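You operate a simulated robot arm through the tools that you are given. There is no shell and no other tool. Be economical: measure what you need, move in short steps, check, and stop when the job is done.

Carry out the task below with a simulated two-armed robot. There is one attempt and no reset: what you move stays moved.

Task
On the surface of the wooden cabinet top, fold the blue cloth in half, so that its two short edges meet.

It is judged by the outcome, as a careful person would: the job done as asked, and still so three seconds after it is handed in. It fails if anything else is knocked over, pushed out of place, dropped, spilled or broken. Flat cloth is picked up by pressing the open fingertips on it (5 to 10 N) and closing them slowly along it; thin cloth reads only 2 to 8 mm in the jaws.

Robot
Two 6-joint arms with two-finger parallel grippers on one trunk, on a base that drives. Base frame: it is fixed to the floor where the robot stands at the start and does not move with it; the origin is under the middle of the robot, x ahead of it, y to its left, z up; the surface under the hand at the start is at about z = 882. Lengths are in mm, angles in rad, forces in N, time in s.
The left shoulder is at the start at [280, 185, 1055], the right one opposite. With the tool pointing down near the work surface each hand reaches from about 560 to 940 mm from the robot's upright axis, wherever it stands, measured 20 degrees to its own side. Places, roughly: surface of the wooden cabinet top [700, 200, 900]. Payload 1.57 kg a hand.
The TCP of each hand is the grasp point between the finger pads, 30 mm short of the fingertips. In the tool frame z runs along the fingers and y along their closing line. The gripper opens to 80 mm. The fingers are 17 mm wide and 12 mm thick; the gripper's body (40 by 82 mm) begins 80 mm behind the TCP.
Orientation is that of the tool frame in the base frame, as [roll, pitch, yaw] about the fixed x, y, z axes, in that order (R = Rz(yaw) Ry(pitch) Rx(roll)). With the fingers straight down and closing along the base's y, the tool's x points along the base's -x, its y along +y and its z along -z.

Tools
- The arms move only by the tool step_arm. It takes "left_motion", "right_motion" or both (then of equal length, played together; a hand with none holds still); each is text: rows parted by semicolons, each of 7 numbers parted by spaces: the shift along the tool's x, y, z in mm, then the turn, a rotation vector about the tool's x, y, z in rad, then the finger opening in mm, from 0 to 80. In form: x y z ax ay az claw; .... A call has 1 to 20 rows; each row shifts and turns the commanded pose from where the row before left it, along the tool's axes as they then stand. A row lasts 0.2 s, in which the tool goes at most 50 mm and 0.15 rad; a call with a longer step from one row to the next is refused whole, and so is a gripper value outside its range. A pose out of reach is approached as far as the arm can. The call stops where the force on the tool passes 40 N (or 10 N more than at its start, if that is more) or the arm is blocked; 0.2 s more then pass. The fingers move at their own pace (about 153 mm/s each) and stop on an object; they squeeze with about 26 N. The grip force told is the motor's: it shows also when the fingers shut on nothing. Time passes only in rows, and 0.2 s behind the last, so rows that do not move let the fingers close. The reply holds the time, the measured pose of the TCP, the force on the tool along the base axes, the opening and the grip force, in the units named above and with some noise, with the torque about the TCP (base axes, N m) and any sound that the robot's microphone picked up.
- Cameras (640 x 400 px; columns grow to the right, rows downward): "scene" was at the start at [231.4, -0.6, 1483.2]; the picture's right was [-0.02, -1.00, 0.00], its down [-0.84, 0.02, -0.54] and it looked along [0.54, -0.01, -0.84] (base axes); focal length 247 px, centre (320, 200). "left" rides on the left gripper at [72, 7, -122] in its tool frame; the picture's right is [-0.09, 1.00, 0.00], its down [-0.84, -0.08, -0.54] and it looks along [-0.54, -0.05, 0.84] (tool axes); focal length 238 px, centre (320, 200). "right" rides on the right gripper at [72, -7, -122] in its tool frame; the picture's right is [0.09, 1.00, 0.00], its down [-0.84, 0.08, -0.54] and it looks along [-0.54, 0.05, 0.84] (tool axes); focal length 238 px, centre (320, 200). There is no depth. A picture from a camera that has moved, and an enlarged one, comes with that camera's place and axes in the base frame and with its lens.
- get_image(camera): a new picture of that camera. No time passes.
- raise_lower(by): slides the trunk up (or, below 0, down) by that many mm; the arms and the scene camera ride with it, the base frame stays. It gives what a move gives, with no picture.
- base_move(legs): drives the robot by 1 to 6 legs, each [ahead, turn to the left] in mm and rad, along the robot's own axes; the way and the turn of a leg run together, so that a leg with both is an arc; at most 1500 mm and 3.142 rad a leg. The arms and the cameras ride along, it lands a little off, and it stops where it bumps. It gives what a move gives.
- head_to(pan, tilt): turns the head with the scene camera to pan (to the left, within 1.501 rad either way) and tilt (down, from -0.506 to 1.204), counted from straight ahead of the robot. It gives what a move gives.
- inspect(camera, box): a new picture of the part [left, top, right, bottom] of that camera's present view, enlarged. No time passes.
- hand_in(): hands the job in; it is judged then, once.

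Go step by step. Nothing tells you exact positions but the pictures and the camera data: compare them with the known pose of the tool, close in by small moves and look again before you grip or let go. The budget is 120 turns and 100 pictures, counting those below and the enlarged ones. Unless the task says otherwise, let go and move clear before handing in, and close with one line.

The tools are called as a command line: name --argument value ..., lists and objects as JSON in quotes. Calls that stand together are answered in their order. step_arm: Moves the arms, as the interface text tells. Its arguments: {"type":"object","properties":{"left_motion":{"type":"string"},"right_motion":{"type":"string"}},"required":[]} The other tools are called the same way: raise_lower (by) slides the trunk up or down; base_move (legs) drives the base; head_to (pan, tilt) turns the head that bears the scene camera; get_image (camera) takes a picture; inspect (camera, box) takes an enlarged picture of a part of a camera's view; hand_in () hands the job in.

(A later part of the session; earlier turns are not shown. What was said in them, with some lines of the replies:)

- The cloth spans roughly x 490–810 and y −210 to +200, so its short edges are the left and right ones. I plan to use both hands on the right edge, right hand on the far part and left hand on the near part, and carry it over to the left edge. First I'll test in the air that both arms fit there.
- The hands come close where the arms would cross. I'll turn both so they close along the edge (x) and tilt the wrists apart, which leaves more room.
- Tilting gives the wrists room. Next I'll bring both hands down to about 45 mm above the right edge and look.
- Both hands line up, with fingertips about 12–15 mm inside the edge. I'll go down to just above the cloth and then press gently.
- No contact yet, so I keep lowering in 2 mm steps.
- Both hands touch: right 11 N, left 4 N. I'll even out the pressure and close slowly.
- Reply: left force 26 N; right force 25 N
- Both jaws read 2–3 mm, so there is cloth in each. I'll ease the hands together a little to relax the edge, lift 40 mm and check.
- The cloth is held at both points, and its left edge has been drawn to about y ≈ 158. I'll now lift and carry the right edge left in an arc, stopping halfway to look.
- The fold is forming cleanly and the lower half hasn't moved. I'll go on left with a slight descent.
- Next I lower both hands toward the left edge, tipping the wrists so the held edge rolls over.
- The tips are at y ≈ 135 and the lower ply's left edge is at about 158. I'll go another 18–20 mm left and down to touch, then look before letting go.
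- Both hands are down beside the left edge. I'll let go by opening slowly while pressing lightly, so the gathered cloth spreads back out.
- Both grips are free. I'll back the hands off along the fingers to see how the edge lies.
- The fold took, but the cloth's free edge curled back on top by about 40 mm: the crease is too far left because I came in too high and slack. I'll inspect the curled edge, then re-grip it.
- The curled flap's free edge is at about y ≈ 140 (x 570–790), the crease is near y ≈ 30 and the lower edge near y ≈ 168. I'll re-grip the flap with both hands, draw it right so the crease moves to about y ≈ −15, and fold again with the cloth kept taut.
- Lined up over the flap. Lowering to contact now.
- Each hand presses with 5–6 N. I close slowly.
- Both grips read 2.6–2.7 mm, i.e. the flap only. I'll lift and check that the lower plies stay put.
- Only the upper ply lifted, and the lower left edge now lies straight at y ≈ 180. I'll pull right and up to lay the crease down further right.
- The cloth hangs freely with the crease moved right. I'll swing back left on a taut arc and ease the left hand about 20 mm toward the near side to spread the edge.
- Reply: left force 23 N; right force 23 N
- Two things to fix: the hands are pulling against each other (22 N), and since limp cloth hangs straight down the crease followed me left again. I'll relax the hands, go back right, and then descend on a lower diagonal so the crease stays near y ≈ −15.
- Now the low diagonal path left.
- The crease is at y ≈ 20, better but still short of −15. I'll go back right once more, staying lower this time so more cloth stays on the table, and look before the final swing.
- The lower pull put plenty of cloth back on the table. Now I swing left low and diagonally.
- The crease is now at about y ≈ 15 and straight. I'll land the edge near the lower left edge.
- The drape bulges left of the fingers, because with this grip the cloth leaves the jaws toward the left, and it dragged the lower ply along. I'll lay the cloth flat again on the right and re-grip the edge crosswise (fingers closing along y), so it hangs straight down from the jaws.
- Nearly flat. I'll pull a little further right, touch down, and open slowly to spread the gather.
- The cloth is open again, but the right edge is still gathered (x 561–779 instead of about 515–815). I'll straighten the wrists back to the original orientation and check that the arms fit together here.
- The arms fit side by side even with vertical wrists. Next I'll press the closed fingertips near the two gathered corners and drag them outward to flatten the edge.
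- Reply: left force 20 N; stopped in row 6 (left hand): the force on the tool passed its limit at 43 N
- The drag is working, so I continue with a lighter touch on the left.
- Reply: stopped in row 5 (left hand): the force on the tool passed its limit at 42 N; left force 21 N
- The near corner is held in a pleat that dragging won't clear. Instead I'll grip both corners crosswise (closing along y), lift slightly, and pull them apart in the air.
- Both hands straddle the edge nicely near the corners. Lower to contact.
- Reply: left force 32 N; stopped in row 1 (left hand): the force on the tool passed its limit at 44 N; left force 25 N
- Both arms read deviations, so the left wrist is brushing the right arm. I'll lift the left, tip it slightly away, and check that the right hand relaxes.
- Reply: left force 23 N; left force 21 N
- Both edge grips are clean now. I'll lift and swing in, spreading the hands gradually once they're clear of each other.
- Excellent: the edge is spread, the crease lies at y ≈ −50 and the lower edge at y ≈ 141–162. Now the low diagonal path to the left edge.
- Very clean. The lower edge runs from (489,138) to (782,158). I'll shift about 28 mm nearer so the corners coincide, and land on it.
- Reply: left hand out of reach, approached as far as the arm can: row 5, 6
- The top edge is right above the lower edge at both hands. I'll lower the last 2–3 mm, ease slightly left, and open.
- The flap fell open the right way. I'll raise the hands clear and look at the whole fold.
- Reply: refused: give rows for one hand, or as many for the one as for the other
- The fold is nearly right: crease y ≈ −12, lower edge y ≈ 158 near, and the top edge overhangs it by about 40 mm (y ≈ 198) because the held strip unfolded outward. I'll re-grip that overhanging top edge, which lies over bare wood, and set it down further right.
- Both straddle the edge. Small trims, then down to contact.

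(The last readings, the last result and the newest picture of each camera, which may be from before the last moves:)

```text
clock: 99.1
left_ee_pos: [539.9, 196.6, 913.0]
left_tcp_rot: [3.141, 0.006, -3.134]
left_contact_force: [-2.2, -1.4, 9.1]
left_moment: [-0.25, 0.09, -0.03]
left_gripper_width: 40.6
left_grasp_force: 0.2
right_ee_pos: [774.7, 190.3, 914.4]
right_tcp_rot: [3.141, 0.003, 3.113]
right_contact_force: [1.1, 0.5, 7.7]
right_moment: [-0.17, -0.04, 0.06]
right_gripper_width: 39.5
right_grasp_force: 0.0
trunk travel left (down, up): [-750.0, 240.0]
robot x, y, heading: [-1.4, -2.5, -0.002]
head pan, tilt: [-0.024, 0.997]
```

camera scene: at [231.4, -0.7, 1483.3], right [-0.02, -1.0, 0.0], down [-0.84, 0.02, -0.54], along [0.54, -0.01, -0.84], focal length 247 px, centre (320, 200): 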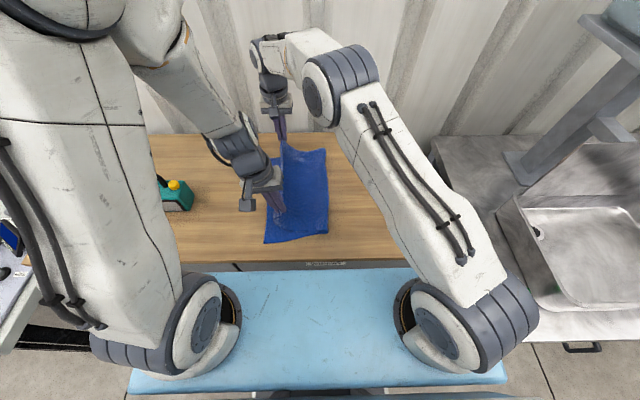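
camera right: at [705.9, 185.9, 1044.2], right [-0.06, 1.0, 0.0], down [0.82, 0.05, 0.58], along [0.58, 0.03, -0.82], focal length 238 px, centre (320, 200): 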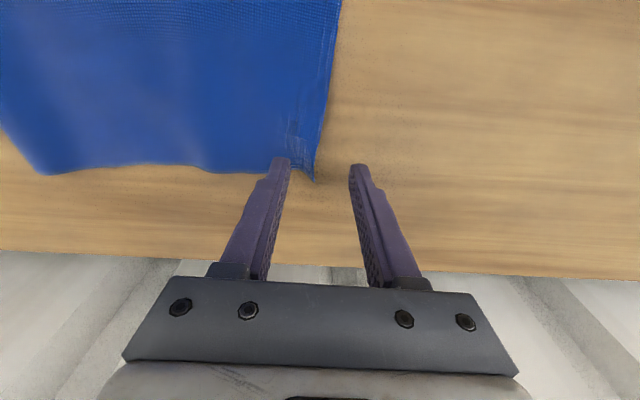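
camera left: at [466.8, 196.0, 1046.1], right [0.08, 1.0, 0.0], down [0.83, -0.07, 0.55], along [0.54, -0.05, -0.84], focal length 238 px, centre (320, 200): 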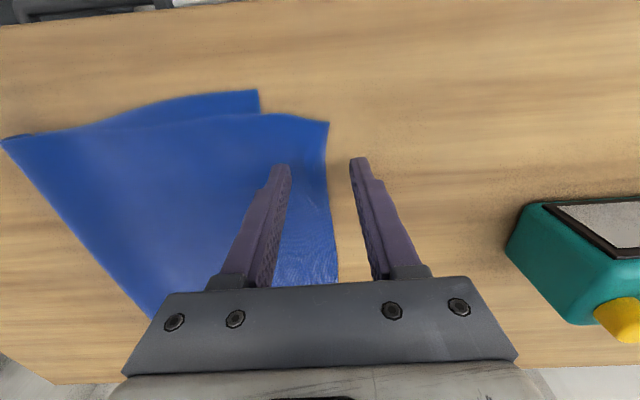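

Good contact on both. Close slowly and lift 40 mm.

step_arm --left_motion "0 0 0 0 0 0 36;0 0 0 0 0 0 32;0 0 0 0 0 0 28;0 0 0 0 0 0 24;0 0 0 0 0 0 20;0 0 0 0 0 0 16;0 0 0 0 0 0 12;0 0 0 0 0 0 8;0 0 0 0 0 0 4;0 0 0 0 0 0 0;0 0 0 0 0 0 0;0 0 -5 0 0 0 0;0 -3 -10 0 0 0 0;0 -6 -12 0 0 0 0;0 -6 -12 0 0 0 0" --right_motion "0 0 0 0 0 0 36;0 0 0 0 0 0 32;0 0 0 0 0 0 28;0 0 0 0 0 0 24;0 0 0 0 0 0 20;0 0 0 0 0 0 16;0 0 0 0 0 0 12;0 0 0 0 0 0 8;0 0 0 0 0 0 4;0 0 0 0 0 0 0;0 0 0 0 0 0 0;0 0 -5 0 0 0 0;0 -3 -10 0 0 0 0;0 -6 -12 0 0 0 0;0 -6 -12 0 0 0 0"

get_image --camera "left"

get_image --camera "right"

```text
clock: 102.3
left_ee_pos: [540.0, 182.7, 952.2]
left_tcp_rot: [3.141, 0.002, -3.134]
left_contact_force: [0.5, 0.0, 0.4]
left_moment: [-0.04, 0.0, -0.02]
left_gripper_width: 1.9
left_grasp_force: 22.9
right_ee_pos: [774.6, 175.8, 952.1]
right_tcp_rot: [3.141, 0.001, 3.112]
right_contact_force: [0.9, 0.9, -0.2]
right_moment: [-0.02, 0.03, 0.01]
right_gripper_width: 1.7
right_grasp_force: 23.7
trunk travel left (down, up): [-750.0, 240.0]
robot x, y, heading: [-1.8, 0.6, 0.003]
head pan, tilt: [-0.024, 0.997]
```

```text
11 pictures are left
camera left: at [467.4, 188.9, 1074.0], right [0.08, 1.0, 0.0], down [0.83, -0.07, 0.55], along [0.54, -0.05, -0.84], focal length 238 px, centre (320, 200)
```

left: 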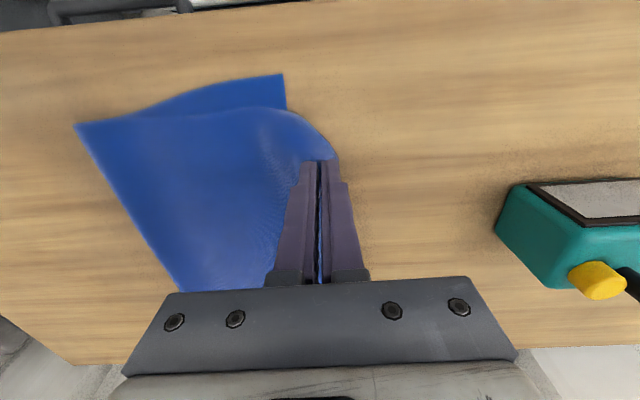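

```text
10 pictures are left
camera right: at [702.8, 170.8, 1073.4], right [-0.06, 1.0, 0.0], down [0.84, 0.05, 0.54], along [0.54, 0.03, -0.84], focal length 238 px, centre (320, 200)
```

right: 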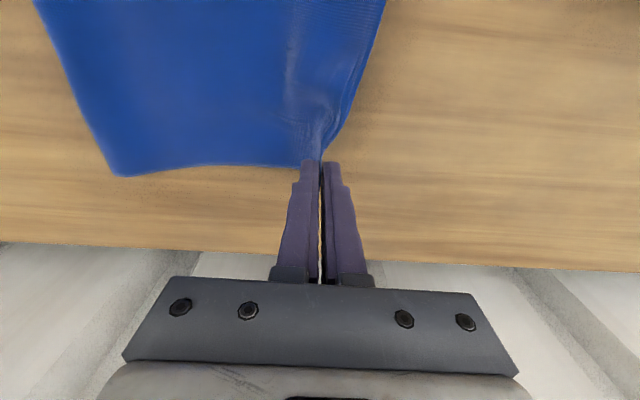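

Both hold just the top ply, and the lower near corner is at (483,161). I'll lift it back to the right to roll the crease further right, then return on a lower path.

step_arm --left_motion "0.5 -13 -8 0 0 0 0;0.5 -13 -8 0 0 0 0;0.5 -13 -8 0 0 0 0;0.5 -13 -8 0 0 0 0;0.5 -13 -8 0 0 0 0;0.5 -13 -8 0 0 0 0;0.5 -13 -8 0 0 0 0;0.5 -13 -8 0 0 0 0;0.5 -13 -8 0 0 0 0;0.5 -13 -8 0 0 0 0;0.5 -13 -2 0 0 0 0;0.5 -13 -2 0 0 0 0;0.5 -13 -2 0 0 0 0;0.5 -13 -2 0 0 0 0;0.5 -13 -2 0 0 0 0;0.5 -13 -2 0 0 0 0;0.5 -13 -2 0 0 0 0;0.5 -13 -2 0 0 0 0" --right_motion "0 -13 -8 0 0 0 0;0 -13 -8 0 0 0 0;0 -13 -8 0 0 0 0;0 -13 -8 0 0 0 0;0 -13 -8 0 0 0 0;0 -13 -8 0 0 0 0;0 -13 -8 0 0 0 0;0 -13 -8 0 0 0 0;0 -13 -8 0 0 0 0;0 -13 -8 0 0 0 0;0 -13 -2 0 0 0 0;0 -13 -2 0 0 0 0;0 -13 -2 0 0 0 0;0 -13 -2 0 0 0 0;0 -13 -2 0 0 0 0;0 -13 -2 0 0 0 0;0 -13 -2 0 0 0 0;0 -13 -2 0 0 0 0"

get_image --camera "scene"

```text
clock: 106.1
left_ee_pos: [533.4, -52.1, 1047.8]
left_tcp_rot: [-3.14, 0.005, -3.135]
left_contact_force: [-0.4, 0.1, 0.0]
left_moment: [0.0, -0.02, -0.02]
left_gripper_width: 1.6
left_grasp_force: 23.6
right_ee_pos: [767.3, -58.5, 1047.4]
right_tcp_rot: [-3.14, 0.001, 3.112]
right_contact_force: [-0.2, 0.3, 0.5]
right_moment: [0.01, 0.01, -0.03]
right_gripper_width: 1.9
right_grasp_force: 23.7
trunk travel left (down, up): [-750.0, 240.0]
robot x, y, heading: [0.1, -2.5, 0.001]
head pan, tilt: [-0.024, 0.997]
```

```text
9 pictures are left
camera scene: at [231.6, -0.6, 1483.2], right [-0.02, -1.0, 0.0], down [-0.84, 0.02, -0.54], along [0.54, -0.01, -0.84], focal length 247 px, centre (320, 200)
```

scene: 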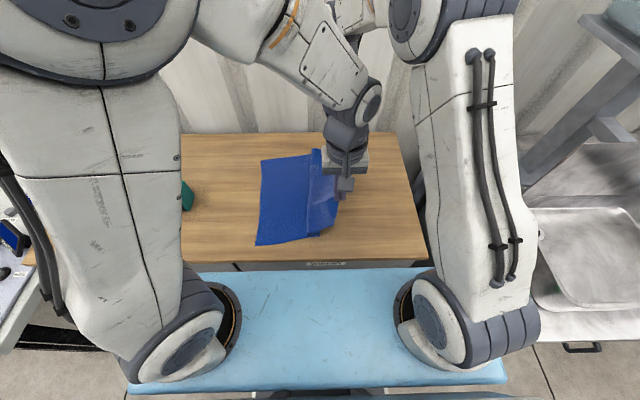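

The cloth hangs freely (lower edge y ≈ 162 near, 180 far). A bit further right and lower first, then back along the low path.

step_arm --left_motion "0 -10 6 0 0 0 0;0 -10 6 0 0 0 0;0 -10 6 0 0 0 0;0 -10 6 0 0 0 0;0 0 0 0 0 0 0;0 11.5 0.6 0 0 0 0;0 11.5 0.6 0 0 0 0;0 11.5 0.6 0 0 0 0;0 11.5 0.6 0 0 0 0;0 11.5 0.6 0 0 0 0;0 11.5 0.6 0 0 0 0;0 11.5 0.6 0 0 0 0;0 11.5 0.6 0 0 0 0;0 12 10 0 0 0 0;0 12 10 0 0 0 0;0 12 10 0 0 0 0;0 12 10 0 0 0 0;0 12 10 0 0 0 0" --right_motion "0 -10 6 0 0 0 0;0 -10 6 0 0 0 0;0 -10 6 0 0 0 0;0 -10 6 0 0 0 0;0 0 0 0 0 0 0;0 12.5 0.6 0 0 0 0;0 12.5 0.6 0 0 0 0;0 12.5 0.6 0 0 0 0;0 12.5 0.6 0 0 0 0;0 12.5 0.6 0 0 0 0;0 12.5 0.6 0 0 0 0;0 12.5 0.6 0 0 0 0;0 12.5 0.6 0 0 0 0;0 13.4 10 0 0 0 0;0 13.4 10 0 0 0 0;0 13.4 10 0 0 0 0;0 13.4 10 0 0 0 0;0 13.4 10 0 0 0 0"

get_image --camera "scene"

get_image --camera "left"

```text
clock: 109.9
left_ee_pos: [530.9, 58.4, 969.9]
left_tcp_rot: [-3.14, 0.002, -3.134]
left_contact_force: [-0.5, -0.3, -0.2]
left_moment: [0.03, -0.01, -0.02]
left_gripper_width: 1.8
left_grasp_force: 23.7
right_ee_pos: [771.4, 67.5, 969.4]
right_tcp_rot: [-3.141, 0.002, 3.114]
right_contact_force: [0.1, 0.1, -0.7]
right_moment: [0.01, 0.03, -0.01]
right_gripper_width: 1.8
right_grasp_force: 23.6
trunk travel left (down, up): [-750.0, 240.0]
robot x, y, heading: [0.2, 0.1, -0.002]
head pan, tilt: [-0.024, 0.997]
```

```text
8 pictures are left
camera scene: at [231.4, -0.7, 1483.3], right [-0.02, -1.0, 0.0], down [-0.84, 0.02, -0.54], along [0.54, -0.01, -0.84], focal length 247 px, centre (320, 200)
```

scene: 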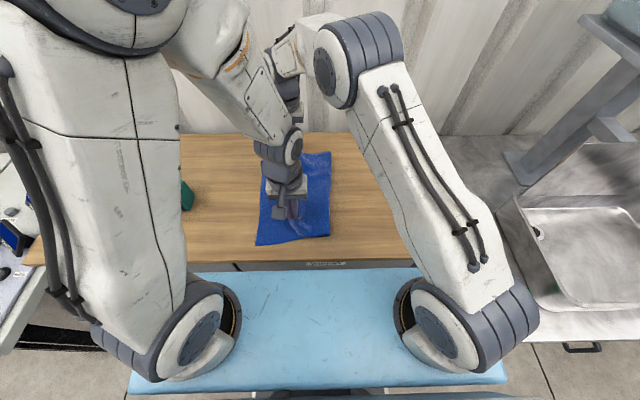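

```text
7 pictures are left
camera left: at [459.3, 64.7, 1090.9], right [0.08, 1.0, 0.0], down [0.84, -0.07, 0.55], along [0.54, -0.05, -0.84], focal length 238 px, centre (320, 200)
```

left: 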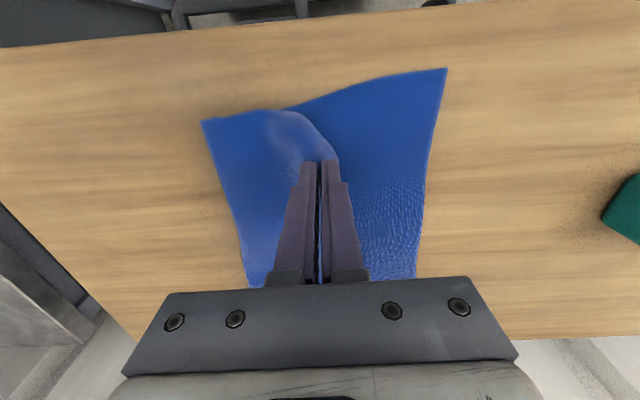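

The near crease is now at y ≈ −41 and the lower near corner at y ≈ 159, which is an exact half. I'll land with the tips about 25 mm inside the lower edge, since the held strip unfolds outward.

step_arm --left_motion "0.7 10.5 8 0 0 0 0;0.7 10.5 8 0 0 0 0;0.7 10.5 8 0 0 0 0;0.7 10.5 8 0 0 0 0;0.7 8.5 5.2 0 0 0 0;0.7 8.5 5.2 0 0 0 0;0.7 8.5 5.2 0 0 0 0;0.7 8.5 5.2 0 0 0 0" --right_motion "0.7 11.9 8 0 0 0 0;0.7 11.9 8 0 0 0 0;0.7 11.9 8 0 0 0 0;0.7 11.9 8 0 0 0 0;0.7 9.7 5.2 0 0 0 0;0.7 9.7 5.2 0 0 0 0;0.7 9.7 5.2 0 0 0 0;0.7 9.7 5.2 0 0 0 0"

get_image --camera "right"

get_image --camera "left"

```text
clock: 111.7
left_ee_pos: [524.9, 133.4, 914.4]
left_tcp_rot: [3.141, 0.005, -3.133]
left_contact_force: [1.0, -1.1, 1.7]
left_moment: [-0.06, -0.05, 0.01]
left_gripper_width: 1.9
left_grasp_force: 23.2
right_ee_pos: [768.2, 155.2, 915.9]
right_tcp_rot: [3.141, 0.002, 3.114]
right_contact_force: [-0.5, 0.2, 1.2]
right_moment: [0.01, 0.01, 0.01]
right_gripper_width: 1.9
right_grasp_force: 23.9
trunk travel left (down, up): [-750.0, 240.0]
robot x, y, heading: [-0.1, -0.1, -0.001]
head pan, tilt: [-0.024, 0.997]
```

```text
6 pictures are left
camera right: at [696.3, 150.6, 1036.4], right [-0.06, 1.0, 0.0], down [0.84, 0.05, 0.54], along [0.54, 0.03, -0.84], focal length 238 px, centre (320, 200)
```

right: 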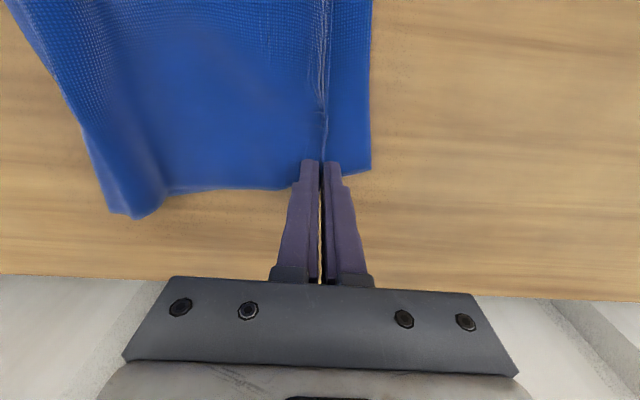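

```text
5 pictures are left
camera left: at [453.2, 140.7, 1037.2], right [0.09, 1.0, 0.0], down [0.83, -0.07, 0.55], along [0.54, -0.05, -0.84], focal length 238 px, centre (320, 200)
```

left: 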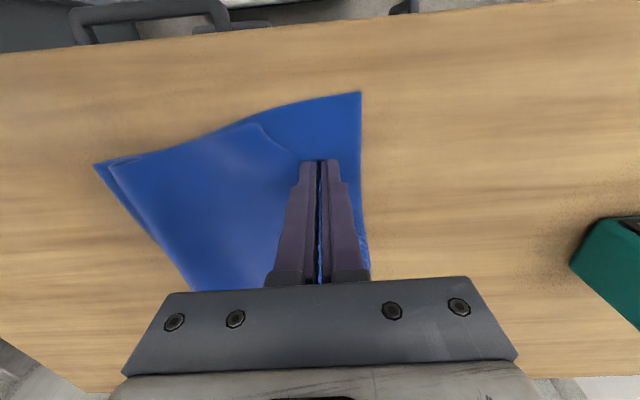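

The lower corners are at (478,162) and (767,190), with the hands about 30 mm inside. I'll make a small final shift (few mm left and nearer), then open and back off.

step_arm --left_motion "2 1 -3 0 0 0 0;3 1 0 0 0 0 0;3 1 0 0 0 0 0;0 0 3 0 0 0 0;0 0 0 0 0 0 0;0 0 0 0 0 0 4;0 0 0 0 0 0 8;0 0 0 0 0 0 14;0 0 0 0 0 0 20;0 0 -5 0 0 0 24;0 2 -10 0 0 0 24;0 2 -15 0 0 0 24;0 2 -20 0 0 0 24;0 0 -20 0 0 0 24;0 0 -20 0 0 0 24;0 0 -20 0 0 0 24" --right_motion "4 2 -3 0 0 0 0;4 3 0 0 0 0 0;4 3 0 0 0 0 0;0 0 3 0 0 0 0;0 0 0 0 0 0 0;0 0 0 0 0 0 4;0 0 0 0 0 0 8;0 0 0 0 0 0 14;0 0 0 0 0 0 20;0 0 -5 0 0 0 24;0 2 -10 0 0 0 24;0 2 -15 0 0 0 24;0 2 -20 0 0 0 24;0 0 -20 0 0 0 24;0 0 -20 0 0 0 24;0 0 -20 0 0 0 24"

step_arm --left_motion "0 10 -10 0 0 0 24;0 10 -10 0 0 0 24;0 15 -10 0 0 0 24;0 15 -10 0 0 0 24;0 15 0 0 0 0 24;0 15 0 0 0 0 24" --right_motion "0 -10 -10 0 0 0 24;0 -20 -10 0 0 0 24;0 -30 -10 0 0 0 24;0 -40 0 0 0 0 24;0 -40 0 0 0 0 24;0 -40 0 0 0 0 24"

inspect --camera "scene" --box '[230, 130, 370, 260]'

```text
clock: 115.1
left_ee_pos: [522.7, 142.3, 1025.3]
left_tcp_rot: [-3.141, 0.004, -3.135]
left_contact_force: [0.1, 0.3, 0.2]
left_moment: [-0.03, 0.02, -0.01]
left_gripper_width: 24.1
left_grasp_force: 0.1
left hand out of reach, approached as far as the arm can: row 2, 3
right_ee_pos: [756.9, 170.3, 1026.1]
right_tcp_rot: [-3.141, 0.001, 3.115]
right_contact_force: [0.5, -0.3, 0.3]
right_moment: [0.03, 0.0, -0.02]
right_gripper_width: 24.2
right_grasp_force: 0.0
trunk travel left (down, up): [-750.0, 240.0]
robot x, y, heading: [-0.6, -2.0, -0.001]
head pan, tilt: [-0.024, 0.997]
```

```text
clock: 116.5
left_ee_pos: [522.9, 221.7, 1065.5]
left_tcp_rot: [-3.141, 0.003, -3.136]
left_contact_force: [0.5, -0.8, -0.6]
left_moment: [-0.03, 0.02, 0.01]
left_gripper_width: 23.8
left_grasp_force: 0.0
right_ee_pos: [751.5, -10.1, 1055.5]
right_tcp_rot: [3.141, 0.0, 3.113]
right_contact_force: [-0.7, -0.1, 0.0]
right_moment: [-0.02, 0.02, 0.0]
right_gripper_width: 24.0
right_grasp_force: 0.0
trunk travel left (down, up): [-750.0, 240.0]
robot x, y, heading: [2.8, 1.9, 0.006]
head pan, tilt: [-0.024, 0.997]
```

```text
3.08 times, centred on (300, 195) of scene
camera zoom: at [231.5, -0.5, 1483.2], right [-0.02, -1.0, 0.0], down [-0.84, 0.02, -0.54], along [0.54, -0.01, -0.84], focal length 761 px, centre (382, 215)
```

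zoom: 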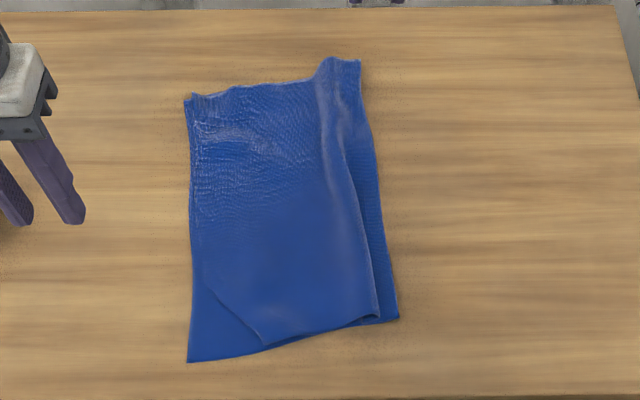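

Far side is aligned, but the near-left corner of the top ply got tucked under (diagonal from about (562,157) to (488,97)). I'll lift that spot with the left hand and lay it down moving right, so the corner swings out.

step_arm --left_motion "-2.1 -14.4 8 0 0 0 26;-2.1 -14.4 8 0 0 0 26;-2.1 -14.4 18 0 0 0 26;-2.1 -14.4 18 0 0 0 26;-2.1 -14.4 22 0 0 0 26;-2.1 -14.4 22 0 0 0 26;-2.1 -14.4 22 0 0 0 26;-2.1 -14.4 22 0 0 0 26;0 0 5 0 0 0 26"

step_arm --left_motion "0 0 1.5 0 0 0 26;0 0 1 0 0 0 26"

inspect --camera "left" --box '[160, 40, 480, 240]'

```text
clock: 118.5
left_ee_pos: [540.8, 105.7, 920.6]
left_tcp_rot: [3.142, 0.005, -3.134]
left_contact_force: [0.5, 0.1, -0.3]
left_moment: [0.01, -0.04, -0.03]
left_gripper_width: 25.8
left_grasp_force: 0.1
right_ee_pos: [750.1, -9.8, 1056.1]
right_tcp_rot: [-3.141, 0.002, 3.113]
right_contact_force: [-1.2, 1.1, 0.0]
right_moment: [0.01, -0.02, -0.01]
right_gripper_width: 24.0
right_grasp_force: 0.0
trunk travel left (down, up): [-750.0, 240.0]
robot x, y, heading: [-2.5, 3.5, 0.001]
head pan, tilt: [-0.024, 0.997]
```

```text
clock: 119.1
left_ee_pos: [540.9, 106.0, 918.5]
left_tcp_rot: [-3.141, 0.003, -3.135]
left_contact_force: [0.1, -0.4, -0.1]
left_moment: [-0.01, 0.01, -0.01]
left_gripper_width: 25.8
left_grasp_force: 0.1
right_ee_pos: [749.6, -10.8, 1056.5]
right_tcp_rot: [3.141, 0.001, 3.114]
right_contact_force: [0.6, 0.7, -0.9]
right_moment: [-0.01, 0.02, 0.03]
right_gripper_width: 23.9
right_grasp_force: 0.1
trunk travel left (down, up): [-750.0, 240.0]
robot x, y, heading: [-1.2, 2.1, -0.002]
head pan, tilt: [-0.024, 0.997]
```

```text
2.00 times, centred on (320, 140) of left
camera zoom: at [467.4, 112.8, 1040.2], right [0.08, 1.0, 0.0], down [0.84, -0.07, 0.55], along [0.54, -0.05, -0.84], focal length 477 px, centre (320, 320)
```

zoom: 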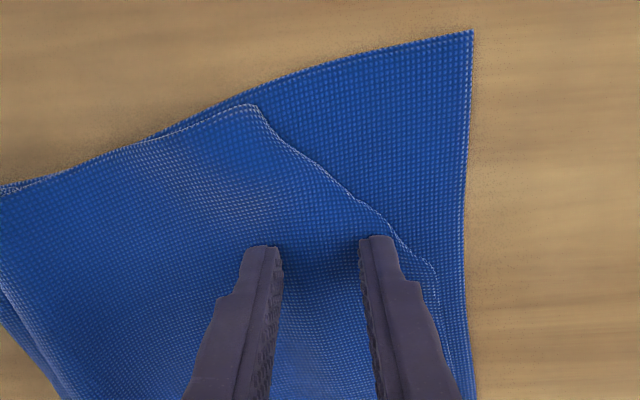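

Enlarged, that line is the cloth's true edge with its corner at about (488,97): the near end of the top edge just lies 50–60 mm too far right. I'll pinch the top ply here and carry it left.

step_arm --left_motion "0 0 1.5 0 0 0 26;0 0 1 0 0 0 26"

step_arm --left_motion "0 0 1 0 0 0 26"

```text
clock: 119.7
left_ee_pos: [540.6, 106.3, 917.0]
left_tcp_rot: [3.141, 0.004, -3.134]
left_contact_force: [-0.5, -0.6, 1.1]
left_moment: [0.01, 0.01, 0.0]
left_gripper_width: 25.9
left_grasp_force: 0.1
right_ee_pos: [750.9, -9.1, 1054.7]
right_tcp_rot: [3.141, 0.001, 3.115]
right_contact_force: [-0.1, 0.0, -0.1]
right_moment: [0.03, -0.06, -0.03]
right_gripper_width: 24.1
right_grasp_force: 0.0
trunk travel left (down, up): [-750.0, 240.0]
robot x, y, heading: [2.5, 1.8, 0.003]
head pan, tilt: [-0.024, 0.997]
```

```text
clock: 120.1
left_ee_pos: [540.6, 107.0, 915.6]
left_tcp_rot: [3.141, 0.005, -3.135]
left_contact_force: [-1.0, 1.0, 3.2]
left_moment: [0.03, 0.02, 0.04]
left_gripper_width: 26.1
left_grasp_force: 0.1
right_ee_pos: [750.4, -8.9, 1056.6]
right_tcp_rot: [-3.141, 0.002, 3.112]
right_contact_force: [0.5, 0.9, 0.8]
right_moment: [0.03, 0.0, 0.01]
right_gripper_width: 24.0
right_grasp_force: 0.1
trunk travel left (down, up): [-750.0, 240.0]
robot x, y, heading: [1.2, -1.0, -0.0]
head pan, tilt: [-0.024, 0.997]
```

step_arm --left_motion "0 0 0.4 0 0 0 26;0 0 0 0 0 0 23;0 0 0 0 0 0 20;0 0 0 0 0 0 17;0 0 0 0 0 0 14;0 0 0 0 0 0 11;0 0 0 0 0 0 8;0 0 0 0 0 0 5;0 0 0 0 0 0 2;0 0 0 0 0 0 0;0 0 0 0 0 0 0;0 0 -4 0 0 0 0;0 0 -6 0 0 0 0;0 0 -10 0 0 0 0;0 0 -10 0 0 0 0"

inspect --camera "left" --box '[120, 0, 520, 250]'

```text
clock: 123.3
left_ee_pos: [540.5, 106.6, 945.0]
left_tcp_rot: [-3.141, 0.005, -3.134]
left_contact_force: [-0.3, 0.0, 0.5]
left_moment: [-0.03, 0.02, -0.01]
left_gripper_width: 0.0
left_grasp_force: 21.2
right_ee_pos: [750.5, -9.7, 1055.9]
right_tcp_rot: [3.141, 0.001, 3.114]
right_contact_force: [-0.6, 0.1, 0.0]
right_moment: [0.0, 0.01, 0.03]
right_gripper_width: 23.9
right_grasp_force: 0.0
trunk travel left (down, up): [-750.0, 240.0]
robot x, y, heading: [0.3, 2.3, -0.0]
head pan, tilt: [-0.024, 0.997]
```

```text
1.60 times, centred on (320, 125) of left
camera zoom: at [468.4, 113.2, 1066.6], right [0.08, 1.0, 0.0], down [0.84, -0.07, 0.55], along [0.54, -0.05, -0.84], focal length 381 px, centre (320, 320)
```

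zoom: 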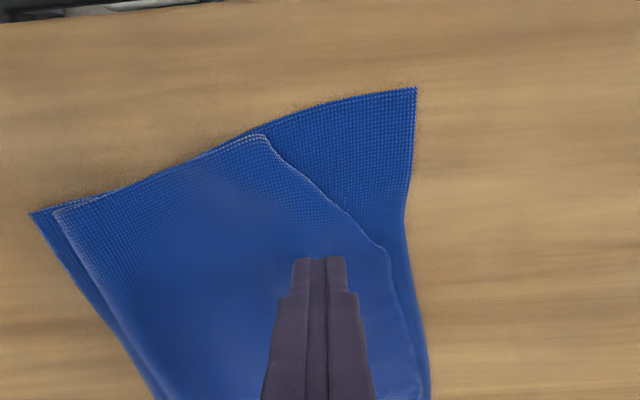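

The pinch slipped off (0 mm). The corner is at (488,86), close to the left arm's near limit, so I'll back the base up 60 mm for reach and pinch closer to the corner with firmer pressure.

base_move --legs '[[-60, 0]]'

```text
clock: 124.3
left_ee_pos: [478.9, 107.3, 943.9]
left_tcp_rot: [3.141, 0.002, -3.133]
left_contact_force: [0.4, 0.3, -1.3]
left_moment: [0.03, -0.02, -0.02]
left_gripper_width: 0.2
left_grasp_force: 22.1
right_ee_pos: [689.4, -10.6, 1055.6]
right_tcp_rot: [3.141, 0.001, 3.113]
right_contact_force: [-0.5, -0.4, -0.6]
right_moment: [-0.01, 0.04, 0.04]
right_gripper_width: 24.0
right_grasp_force: 0.0
trunk travel left (down, up): [-750.0, 240.0]
robot x, y, heading: [-60.6, -0.6, -0.002]
head pan, tilt: [-0.024, 0.997]
```

step_arm --left_motion "-7.3 -7.3 3 0 0 0 40;-7.3 -7.3 3 0 0 0 40;-7.3 -7.3 8 0 0 0 40;-7.3 -7.3 8 0 0 0 40;0 0 4 0 0 0 40;0 0 2 0 0 0 40"

step_arm --left_motion "0 0 1 0 0 0 40"

```text
clock: 125.7
left_ee_pos: [508.3, 78.0, 916.6]
left_tcp_rot: [-3.141, 0.006, -3.133]
left_contact_force: [0.3, 0.0, 1.4]
left_moment: [0.01, -0.03, 0.0]
left_gripper_width: 39.9
left_grasp_force: 0.1
right_ee_pos: [687.3, -9.2, 1055.2]
right_tcp_rot: [-3.141, 0.001, 3.113]
right_contact_force: [0.6, 0.2, 0.5]
right_moment: [-0.03, 0.01, -0.02]
right_gripper_width: 23.7
right_grasp_force: 0.0
trunk travel left (down, up): [-750.0, 240.0]
robot x, y, heading: [-62.8, -2.4, 0.003]
head pan, tilt: [-0.024, 0.997]
```

```text
clock: 126.1
left_ee_pos: [509.2, 78.9, 915.4]
left_tcp_rot: [3.141, 0.005, -3.132]
left_contact_force: [0.2, -0.5, 5.1]
left_moment: [0.07, -0.03, -0.03]
left_gripper_width: 39.8
left_grasp_force: 0.0
right_ee_pos: [690.9, -9.5, 1056.1]
right_tcp_rot: [-3.139, 0.0, 3.114]
right_contact_force: [0.8, -0.2, -0.1]
right_moment: [-0.02, -0.02, 0.03]
right_gripper_width: 23.8
right_grasp_force: 0.1
trunk travel left (down, up): [-750.0, 240.0]
robot x, y, heading: [-60.2, 0.7, 0.0]
head pan, tilt: [-0.024, 0.997]
```

step_arm --left_motion "0 0 0.7 0 0 0 40;0 0 0 0 0 0 37;0 0 0 0 0 0 34;0 0 0 0 0 0 31;0 0 0 0 0 0 28;0 0 0 0 0 0 25;0 0 0 0 0 0 22;0 0 0 0 0 0 19;0 0 0 0 0 0 16;0 0 0 0 0 0 13;0 0 0 0 0 0 10;0 0 0 0 0 0 7;0 0 0 0 0 0 4;0 0 0 0 0 0 0;0 0 0 0 0 0 0"

```text
clock: 129.3
left_ee_pos: [508.7, 78.1, 915.1]
left_tcp_rot: [-3.14, 0.005, -3.134]
left_contact_force: [0.3, -2.7, 20.5]
left_moment: [-0.09, -0.02, 0.02]
left_gripper_width: 2.6
left_grasp_force: 24.1
right_ee_pos: [689.0, -9.0, 1057.1]
right_tcp_rot: [-3.141, 0.003, 3.113]
right_contact_force: [0.0, -0.3, -0.4]
right_moment: [-0.01, 0.03, -0.02]
right_gripper_width: 24.2
right_grasp_force: 0.1
trunk travel left (down, up): [-750.0, 240.0]
robot x, y, heading: [-62.8, -2.4, -0.004]
head pan, tilt: [-0.024, 0.997]
```

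The pinch holds (2.6 mm). Lift, carry about 52 mm left and 10 mm nearer, set down and release.

step_arm --left_motion "0 0 -6 0 0 0 0;0 0 -10 0 0 0 0;0 0 -12 0 0 0 0;1.7 8.7 0 0 0 0 0;1.7 8.7 0 0 0 0 0;1.7 8.7 0 0 0 0 0;1.7 8.7 0 0 0 0 0;1.7 8.7 3 0 0 0 0;1.7 8.7 6 0 0 0 0;0 0 8 0 0 0 0;0 0 8 0 0 0 0;0 0 1.5 0 0 0 0;0 0 0 0 0 0 0"

inspect --camera "left" --box '[120, 0, 520, 250]'

```text
clock: 132.1
left_ee_pos: [497.7, 129.4, 916.8]
left_tcp_rot: [-3.141, 0.004, -3.133]
left_contact_force: [0.7, -0.1, 1.5]
left_moment: [0.0, 0.0, -0.01]
left_gripper_width: 2.3
left_grasp_force: 24.2
right_ee_pos: [689.1, -9.4, 1055.9]
right_tcp_rot: [3.142, 0.001, 3.113]
right_contact_force: [0.3, 0.3, -0.1]
right_moment: [0.01, 0.01, 0.0]
right_gripper_width: 23.9
right_grasp_force: 0.1
trunk travel left (down, up): [-750.0, 240.0]
robot x, y, heading: [-59.7, 1.8, 0.003]
head pan, tilt: [-0.024, 0.997]
```

```text
1.60 times, centred on (320, 125) of left
camera zoom: at [425.3, 136.3, 1038.3], right [0.08, 1.0, 0.0], down [0.83, -0.07, 0.55], along [0.54, -0.05, -0.84], focal length 381 px, centre (320, 320)
```

zoom: 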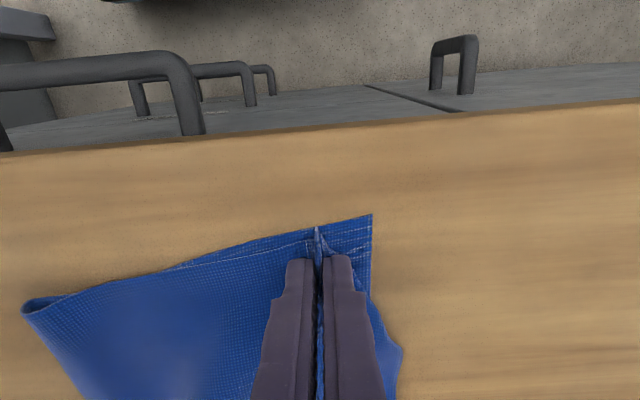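

The near corner now lies over the lower corner, with the tail reaching the edge. Release, back off, and take the last look.

step_arm --left_motion "0 0 0 0 0 0 4;0 0 0 0 0 0 8;0 0 0 0 0 0 12;0 0 0 0 0 0 16;0 0 0 0 0 0 20;0 0 -4 0 0 0 22;0 1 -8 0 0 0 24;0 1 -12 0 0 0 24;0 0 -20 0 0 0 24;0 0 -20 0 0 0 24;0 0 -20 0 0 0 24;0 10 -20 0 0 0 24;0 20 -10 0 0 0 24;0 25 -10 0 0 0 24;0 30 0 0 0 0 24;0 30 0 0 0 0 24" --right_motion "0 -10 0 0 0 0 24;0 -10 0 0 0 0 24;0 -20 0 0 0 0 24;0 -20 0 0 0 0 24;0 -20 0 0 0 0 24;0 -20 0 0 0 0 24;0 -20 0 0 0 0 24;0 -20 0 0 0 0 24;0 -20 0 0 0 0 24;0 -20 0 0 0 0 24;0 -10 0 0 0 0 24;0 0 0 0 0 0 24;0 0 0 0 0 0 24;0 0 0 0 0 0 24;0 0 0 0 0 0 24;0 0 0 0 0 0 24"

inspect --camera "scene" --box '[230, 110, 370, 230]'

```text
clock: 135.5
left_ee_pos: [498.0, 248.3, 1042.1]
left_tcp_rot: [3.14, 0.003, -3.134]
left_contact_force: [0.4, 0.0, 0.2]
left_moment: [0.0, 0.0, 0.01]
left_gripper_width: 24.2
left_grasp_force: 0.1
right_ee_pos: [684.7, -197.5, 1056.7]
right_tcp_rot: [-3.141, 0.002, 3.114]
right_contact_force: [-0.8, 0.3, -0.4]
right_moment: [-0.02, 0.01, 0.0]
right_gripper_width: 24.1
right_grasp_force: 0.0
trunk travel left (down, up): [-750.0, 240.0]
robot x, y, heading: [-59.2, -3.9, -0.002]
head pan, tilt: [-0.024, 0.997]
```

```text
3.33 times, centred on (300, 170) of scene
camera zoom: at [170.1, -0.5, 1483.2], right [-0.02, -1.0, 0.0], down [-0.84, 0.02, -0.54], along [0.54, -0.01, -0.84], focal length 825 px, centre (387, 300)
```

zoom: 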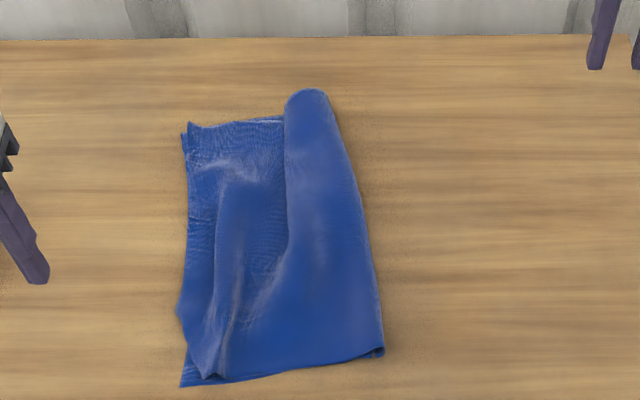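

The short edges now meet (near y ≈ 155, far ≈ 190), but slack stands as a loose roll near the far crease. My pictures are used up, so I'll do gentle, shallow sweeps to the right just above the plies to push the slack into the crease, starting by driving back to the original spot.

base_move --legs '[[60, 0]]'

step_arm --right_motion "0 0 0 0 0 -0.1428 60;0 0 0 0 0 -0.1428 60;0 0 0 0 0 -0.1428 60;0 0 0 0 0 -0.1428 60;0 0 0 0 0 -0.1428 60;0 0 0 0 0 -0.1428 60;0 0 0 0 0 -0.1428 60;0 0 0 0 0 -0.1428 60;0 0 0 0 0 -0.1428 60;0 0 0 0 0 -0.1428 60;0 0 0 0 0 -0.1428 60"

```text
clock: 136.4
left_ee_pos: [557.2, 247.9, 1042.0]
left_tcp_rot: [3.141, 0.006, -3.133]
left_contact_force: [-0.2, -0.3, 1.5]
left_moment: [0.0, -0.01, 0.01]
left_gripper_width: 23.9
left_grasp_force: 0.0
right_ee_pos: [745.1, -198.7, 1056.3]
right_tcp_rot: [-3.141, 0.002, 3.115]
right_contact_force: [-0.9, -0.5, 0.2]
right_moment: [0.01, 0.0, -0.02]
right_gripper_width: 24.1
right_grasp_force: 0.0
trunk travel left (down, up): [-750.0, 240.0]
robot x, y, heading: [3.1, -3.8, 0.003]
head pan, tilt: [-0.024, 0.997]
```

```text
clock: 138.8
left_ee_pos: [557.3, 248.4, 1040.9]
left_tcp_rot: [-3.141, 0.004, -3.133]
left_contact_force: [0.1, -0.4, 0.5]
left_moment: [-0.02, 0.03, 0.0]
left_gripper_width: 24.1
left_grasp_force: 0.1
right_ee_pos: [744.9, -199.1, 1055.6]
right_tcp_rot: [-3.139, 0.001, -1.596]
right_contact_force: [0.0, -1.0, 0.6]
right_moment: [0.0, 0.02, -0.03]
right_gripper_width: 59.7
right_grasp_force: 0.0
trunk travel left (down, up): [-750.0, 240.0]
robot x, y, heading: [-4.9, 5.2, -0.0]
head pan, tilt: [-0.024, 0.997]
```

step_arm --right_motion "-29 0 0 0 0 0 60;-29 0 0 0 0 0 60;-29 0 0 0 0 0 60;-29 0 0 0 0 0 60;-29 0 0 0 0 0 60;-29 0 0 0 0 0 60;-29 0 0 0 0 0 60;-29 0 0 0 0 0 60;-29 0 0 0 0 0 60;-29 0 5 0 0 0 60;-29 0 20 0 0 0 60;0 0 30 0 0 0 60;0 0 30 0 0 0 60;0 0 30 0 0 0 60;0 0 18 0 0 0 60"

step_arm --right_motion "12 0 0 0 0 0 60;12 0 0 0 0 0 60;12 0 0 0 0 0 60;12 0 0 0 0 0 60;12 0 0 0 0 0 60;12 0 0 0 0 0 60;12 0 0 0 0 0 60;12 0 0 0 0 0 60;12 0 0 0 0 0 60;12 0 0 0 0 0 60;0 0 0 0 0 0 60"

```text
clock: 142.0
left_ee_pos: [558.0, 248.1, 1041.6]
left_tcp_rot: [-3.141, 0.004, -3.132]
left_contact_force: [-0.1, -0.6, -0.3]
left_moment: [0.0, -0.01, 0.0]
left_gripper_width: 24.0
left_grasp_force: 0.1
right_ee_pos: [751.1, 121.1, 923.2]
right_tcp_rot: [-3.139, 0.0, -1.599]
right_contact_force: [-0.4, -0.8, 0.3]
right_moment: [0.0, -0.01, -0.03]
right_gripper_width: 59.9
right_grasp_force: 0.1
trunk travel left (down, up): [-750.0, 240.0]
robot x, y, heading: [-4.2, -3.0, 0.001]
head pan, tilt: [-0.024, 0.997]
```

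```text
clock: 144.4
left_ee_pos: [557.9, 247.6, 1040.5]
left_tcp_rot: [3.14, 0.003, -3.134]
left_contact_force: [0.2, 0.1, 0.3]
left_moment: [0.0, -0.01, -0.01]
left_gripper_width: 24.0
left_grasp_force: 0.1
right_ee_pos: [751.6, -0.2, 923.6]
right_tcp_rot: [-3.14, 0.001, -1.599]
right_contact_force: [-0.3, 0.2, -1.2]
right_moment: [0.04, -0.03, 0.02]
right_gripper_width: 60.1
right_grasp_force: 0.0
trunk travel left (down, up): [-750.0, 240.0]
robot x, y, heading: [4.2, 2.1, 0.002]
head pan, tilt: [-0.024, 0.997]
```

First sweep met no resistance. I'll do a second one at x ≈ 650, then withdraw.

step_arm --right_motion "0 0 -25 0 0 0 60;0 0 -30 0 0 0 60;-20 20 0 0 0 0 60;-20 20 0 0 0 0 60;-20 20 0 0 0 0 60;-20 20 0 0 0 0 60;-20 20 0 0 0 0 60;-10 0 25 0 0 0 60;0 0 30 0 0 0 60;11 0 0 0 0 0 60;11 0 0 0 0 0 60;11 0 0 0 0 0 60;11 0 0 0 0 0 60;11 0 0 0 0 0 60;11 0 0 0 0 0 60;11 0 0 0 0 0 60;11 0 0 0 0 0 60;11 0 0 0 0 0 60;11 0 0 0 0 0 60"

step_arm --right_motion "0 0 -25 0 0 0 60;0 0 -30 0 0 0 60;0 0 -30 0 0 0 60;30 0 -30 0 0 0 60;30 0 0 0 0 0 60;30 0 0 0 0 0 60;30 0 0 0 0 0 60;30 0 0 0 0 0 60;30 0 0 0 0 0 60"

get_image --camera "scene"

```text
clock: 148.4
left_ee_pos: [557.8, 249.0, 1041.4]
left_tcp_rot: [-3.141, 0.003, -3.132]
left_contact_force: [-0.5, 0.1, -0.8]
left_moment: [0.03, -0.03, 0.01]
left_gripper_width: 23.9
left_grasp_force: 0.0
right_ee_pos: [649.4, 4.1, 922.7]
right_tcp_rot: [-3.14, 0.0, -1.597]
right_contact_force: [0.6, -0.1, -0.6]
right_moment: [-0.02, 0.0, -0.02]
right_gripper_width: 59.9
right_grasp_force: 0.1
trunk travel left (down, up): [-750.0, 240.0]
robot x, y, heading: [-1.0, 1.6, -0.001]
head pan, tilt: [-0.024, 0.997]
```

```text
clock: 150.4
left_ee_pos: [558.0, 247.4, 1041.3]
left_tcp_rot: [-3.141, 0.005, -3.133]
left_contact_force: [0.2, 0.1, 0.1]
left_moment: [-0.01, -0.02, 0.04]
left_gripper_width: 24.0
left_grasp_force: 0.1
right_ee_pos: [646.1, -177.4, 1037.3]
right_tcp_rot: [-3.139, 0.001, -1.598]
right_contact_force: [0.4, -0.1, 0.6]
right_moment: [-0.01, 0.01, 0.01]
right_gripper_width: 59.9
right_grasp_force: 0.0
trunk travel left (down, up): [-750.0, 240.0]
robot x, y, heading: [-3.5, -0.4, 0.004]
head pan, tilt: [-0.024, 0.997]
```

```text
refused: no pictures are left
```

The pictures are used up, both hands are clear of the cloth, and the last view showed the short edges together, so I'm handing in now.

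hand_in

```text
The job is handed in.
```

I folded the blue cloth in half and handed it in with both hands clear. In my last picture the two short edges lay together within about 1–2 cm, but the top layer was still wrinkled. I then made two light smoothing sweeps that I couldn't check, because my pictures had run out. The canister stood in its place in every view I had of it, and nothing was knocked over.
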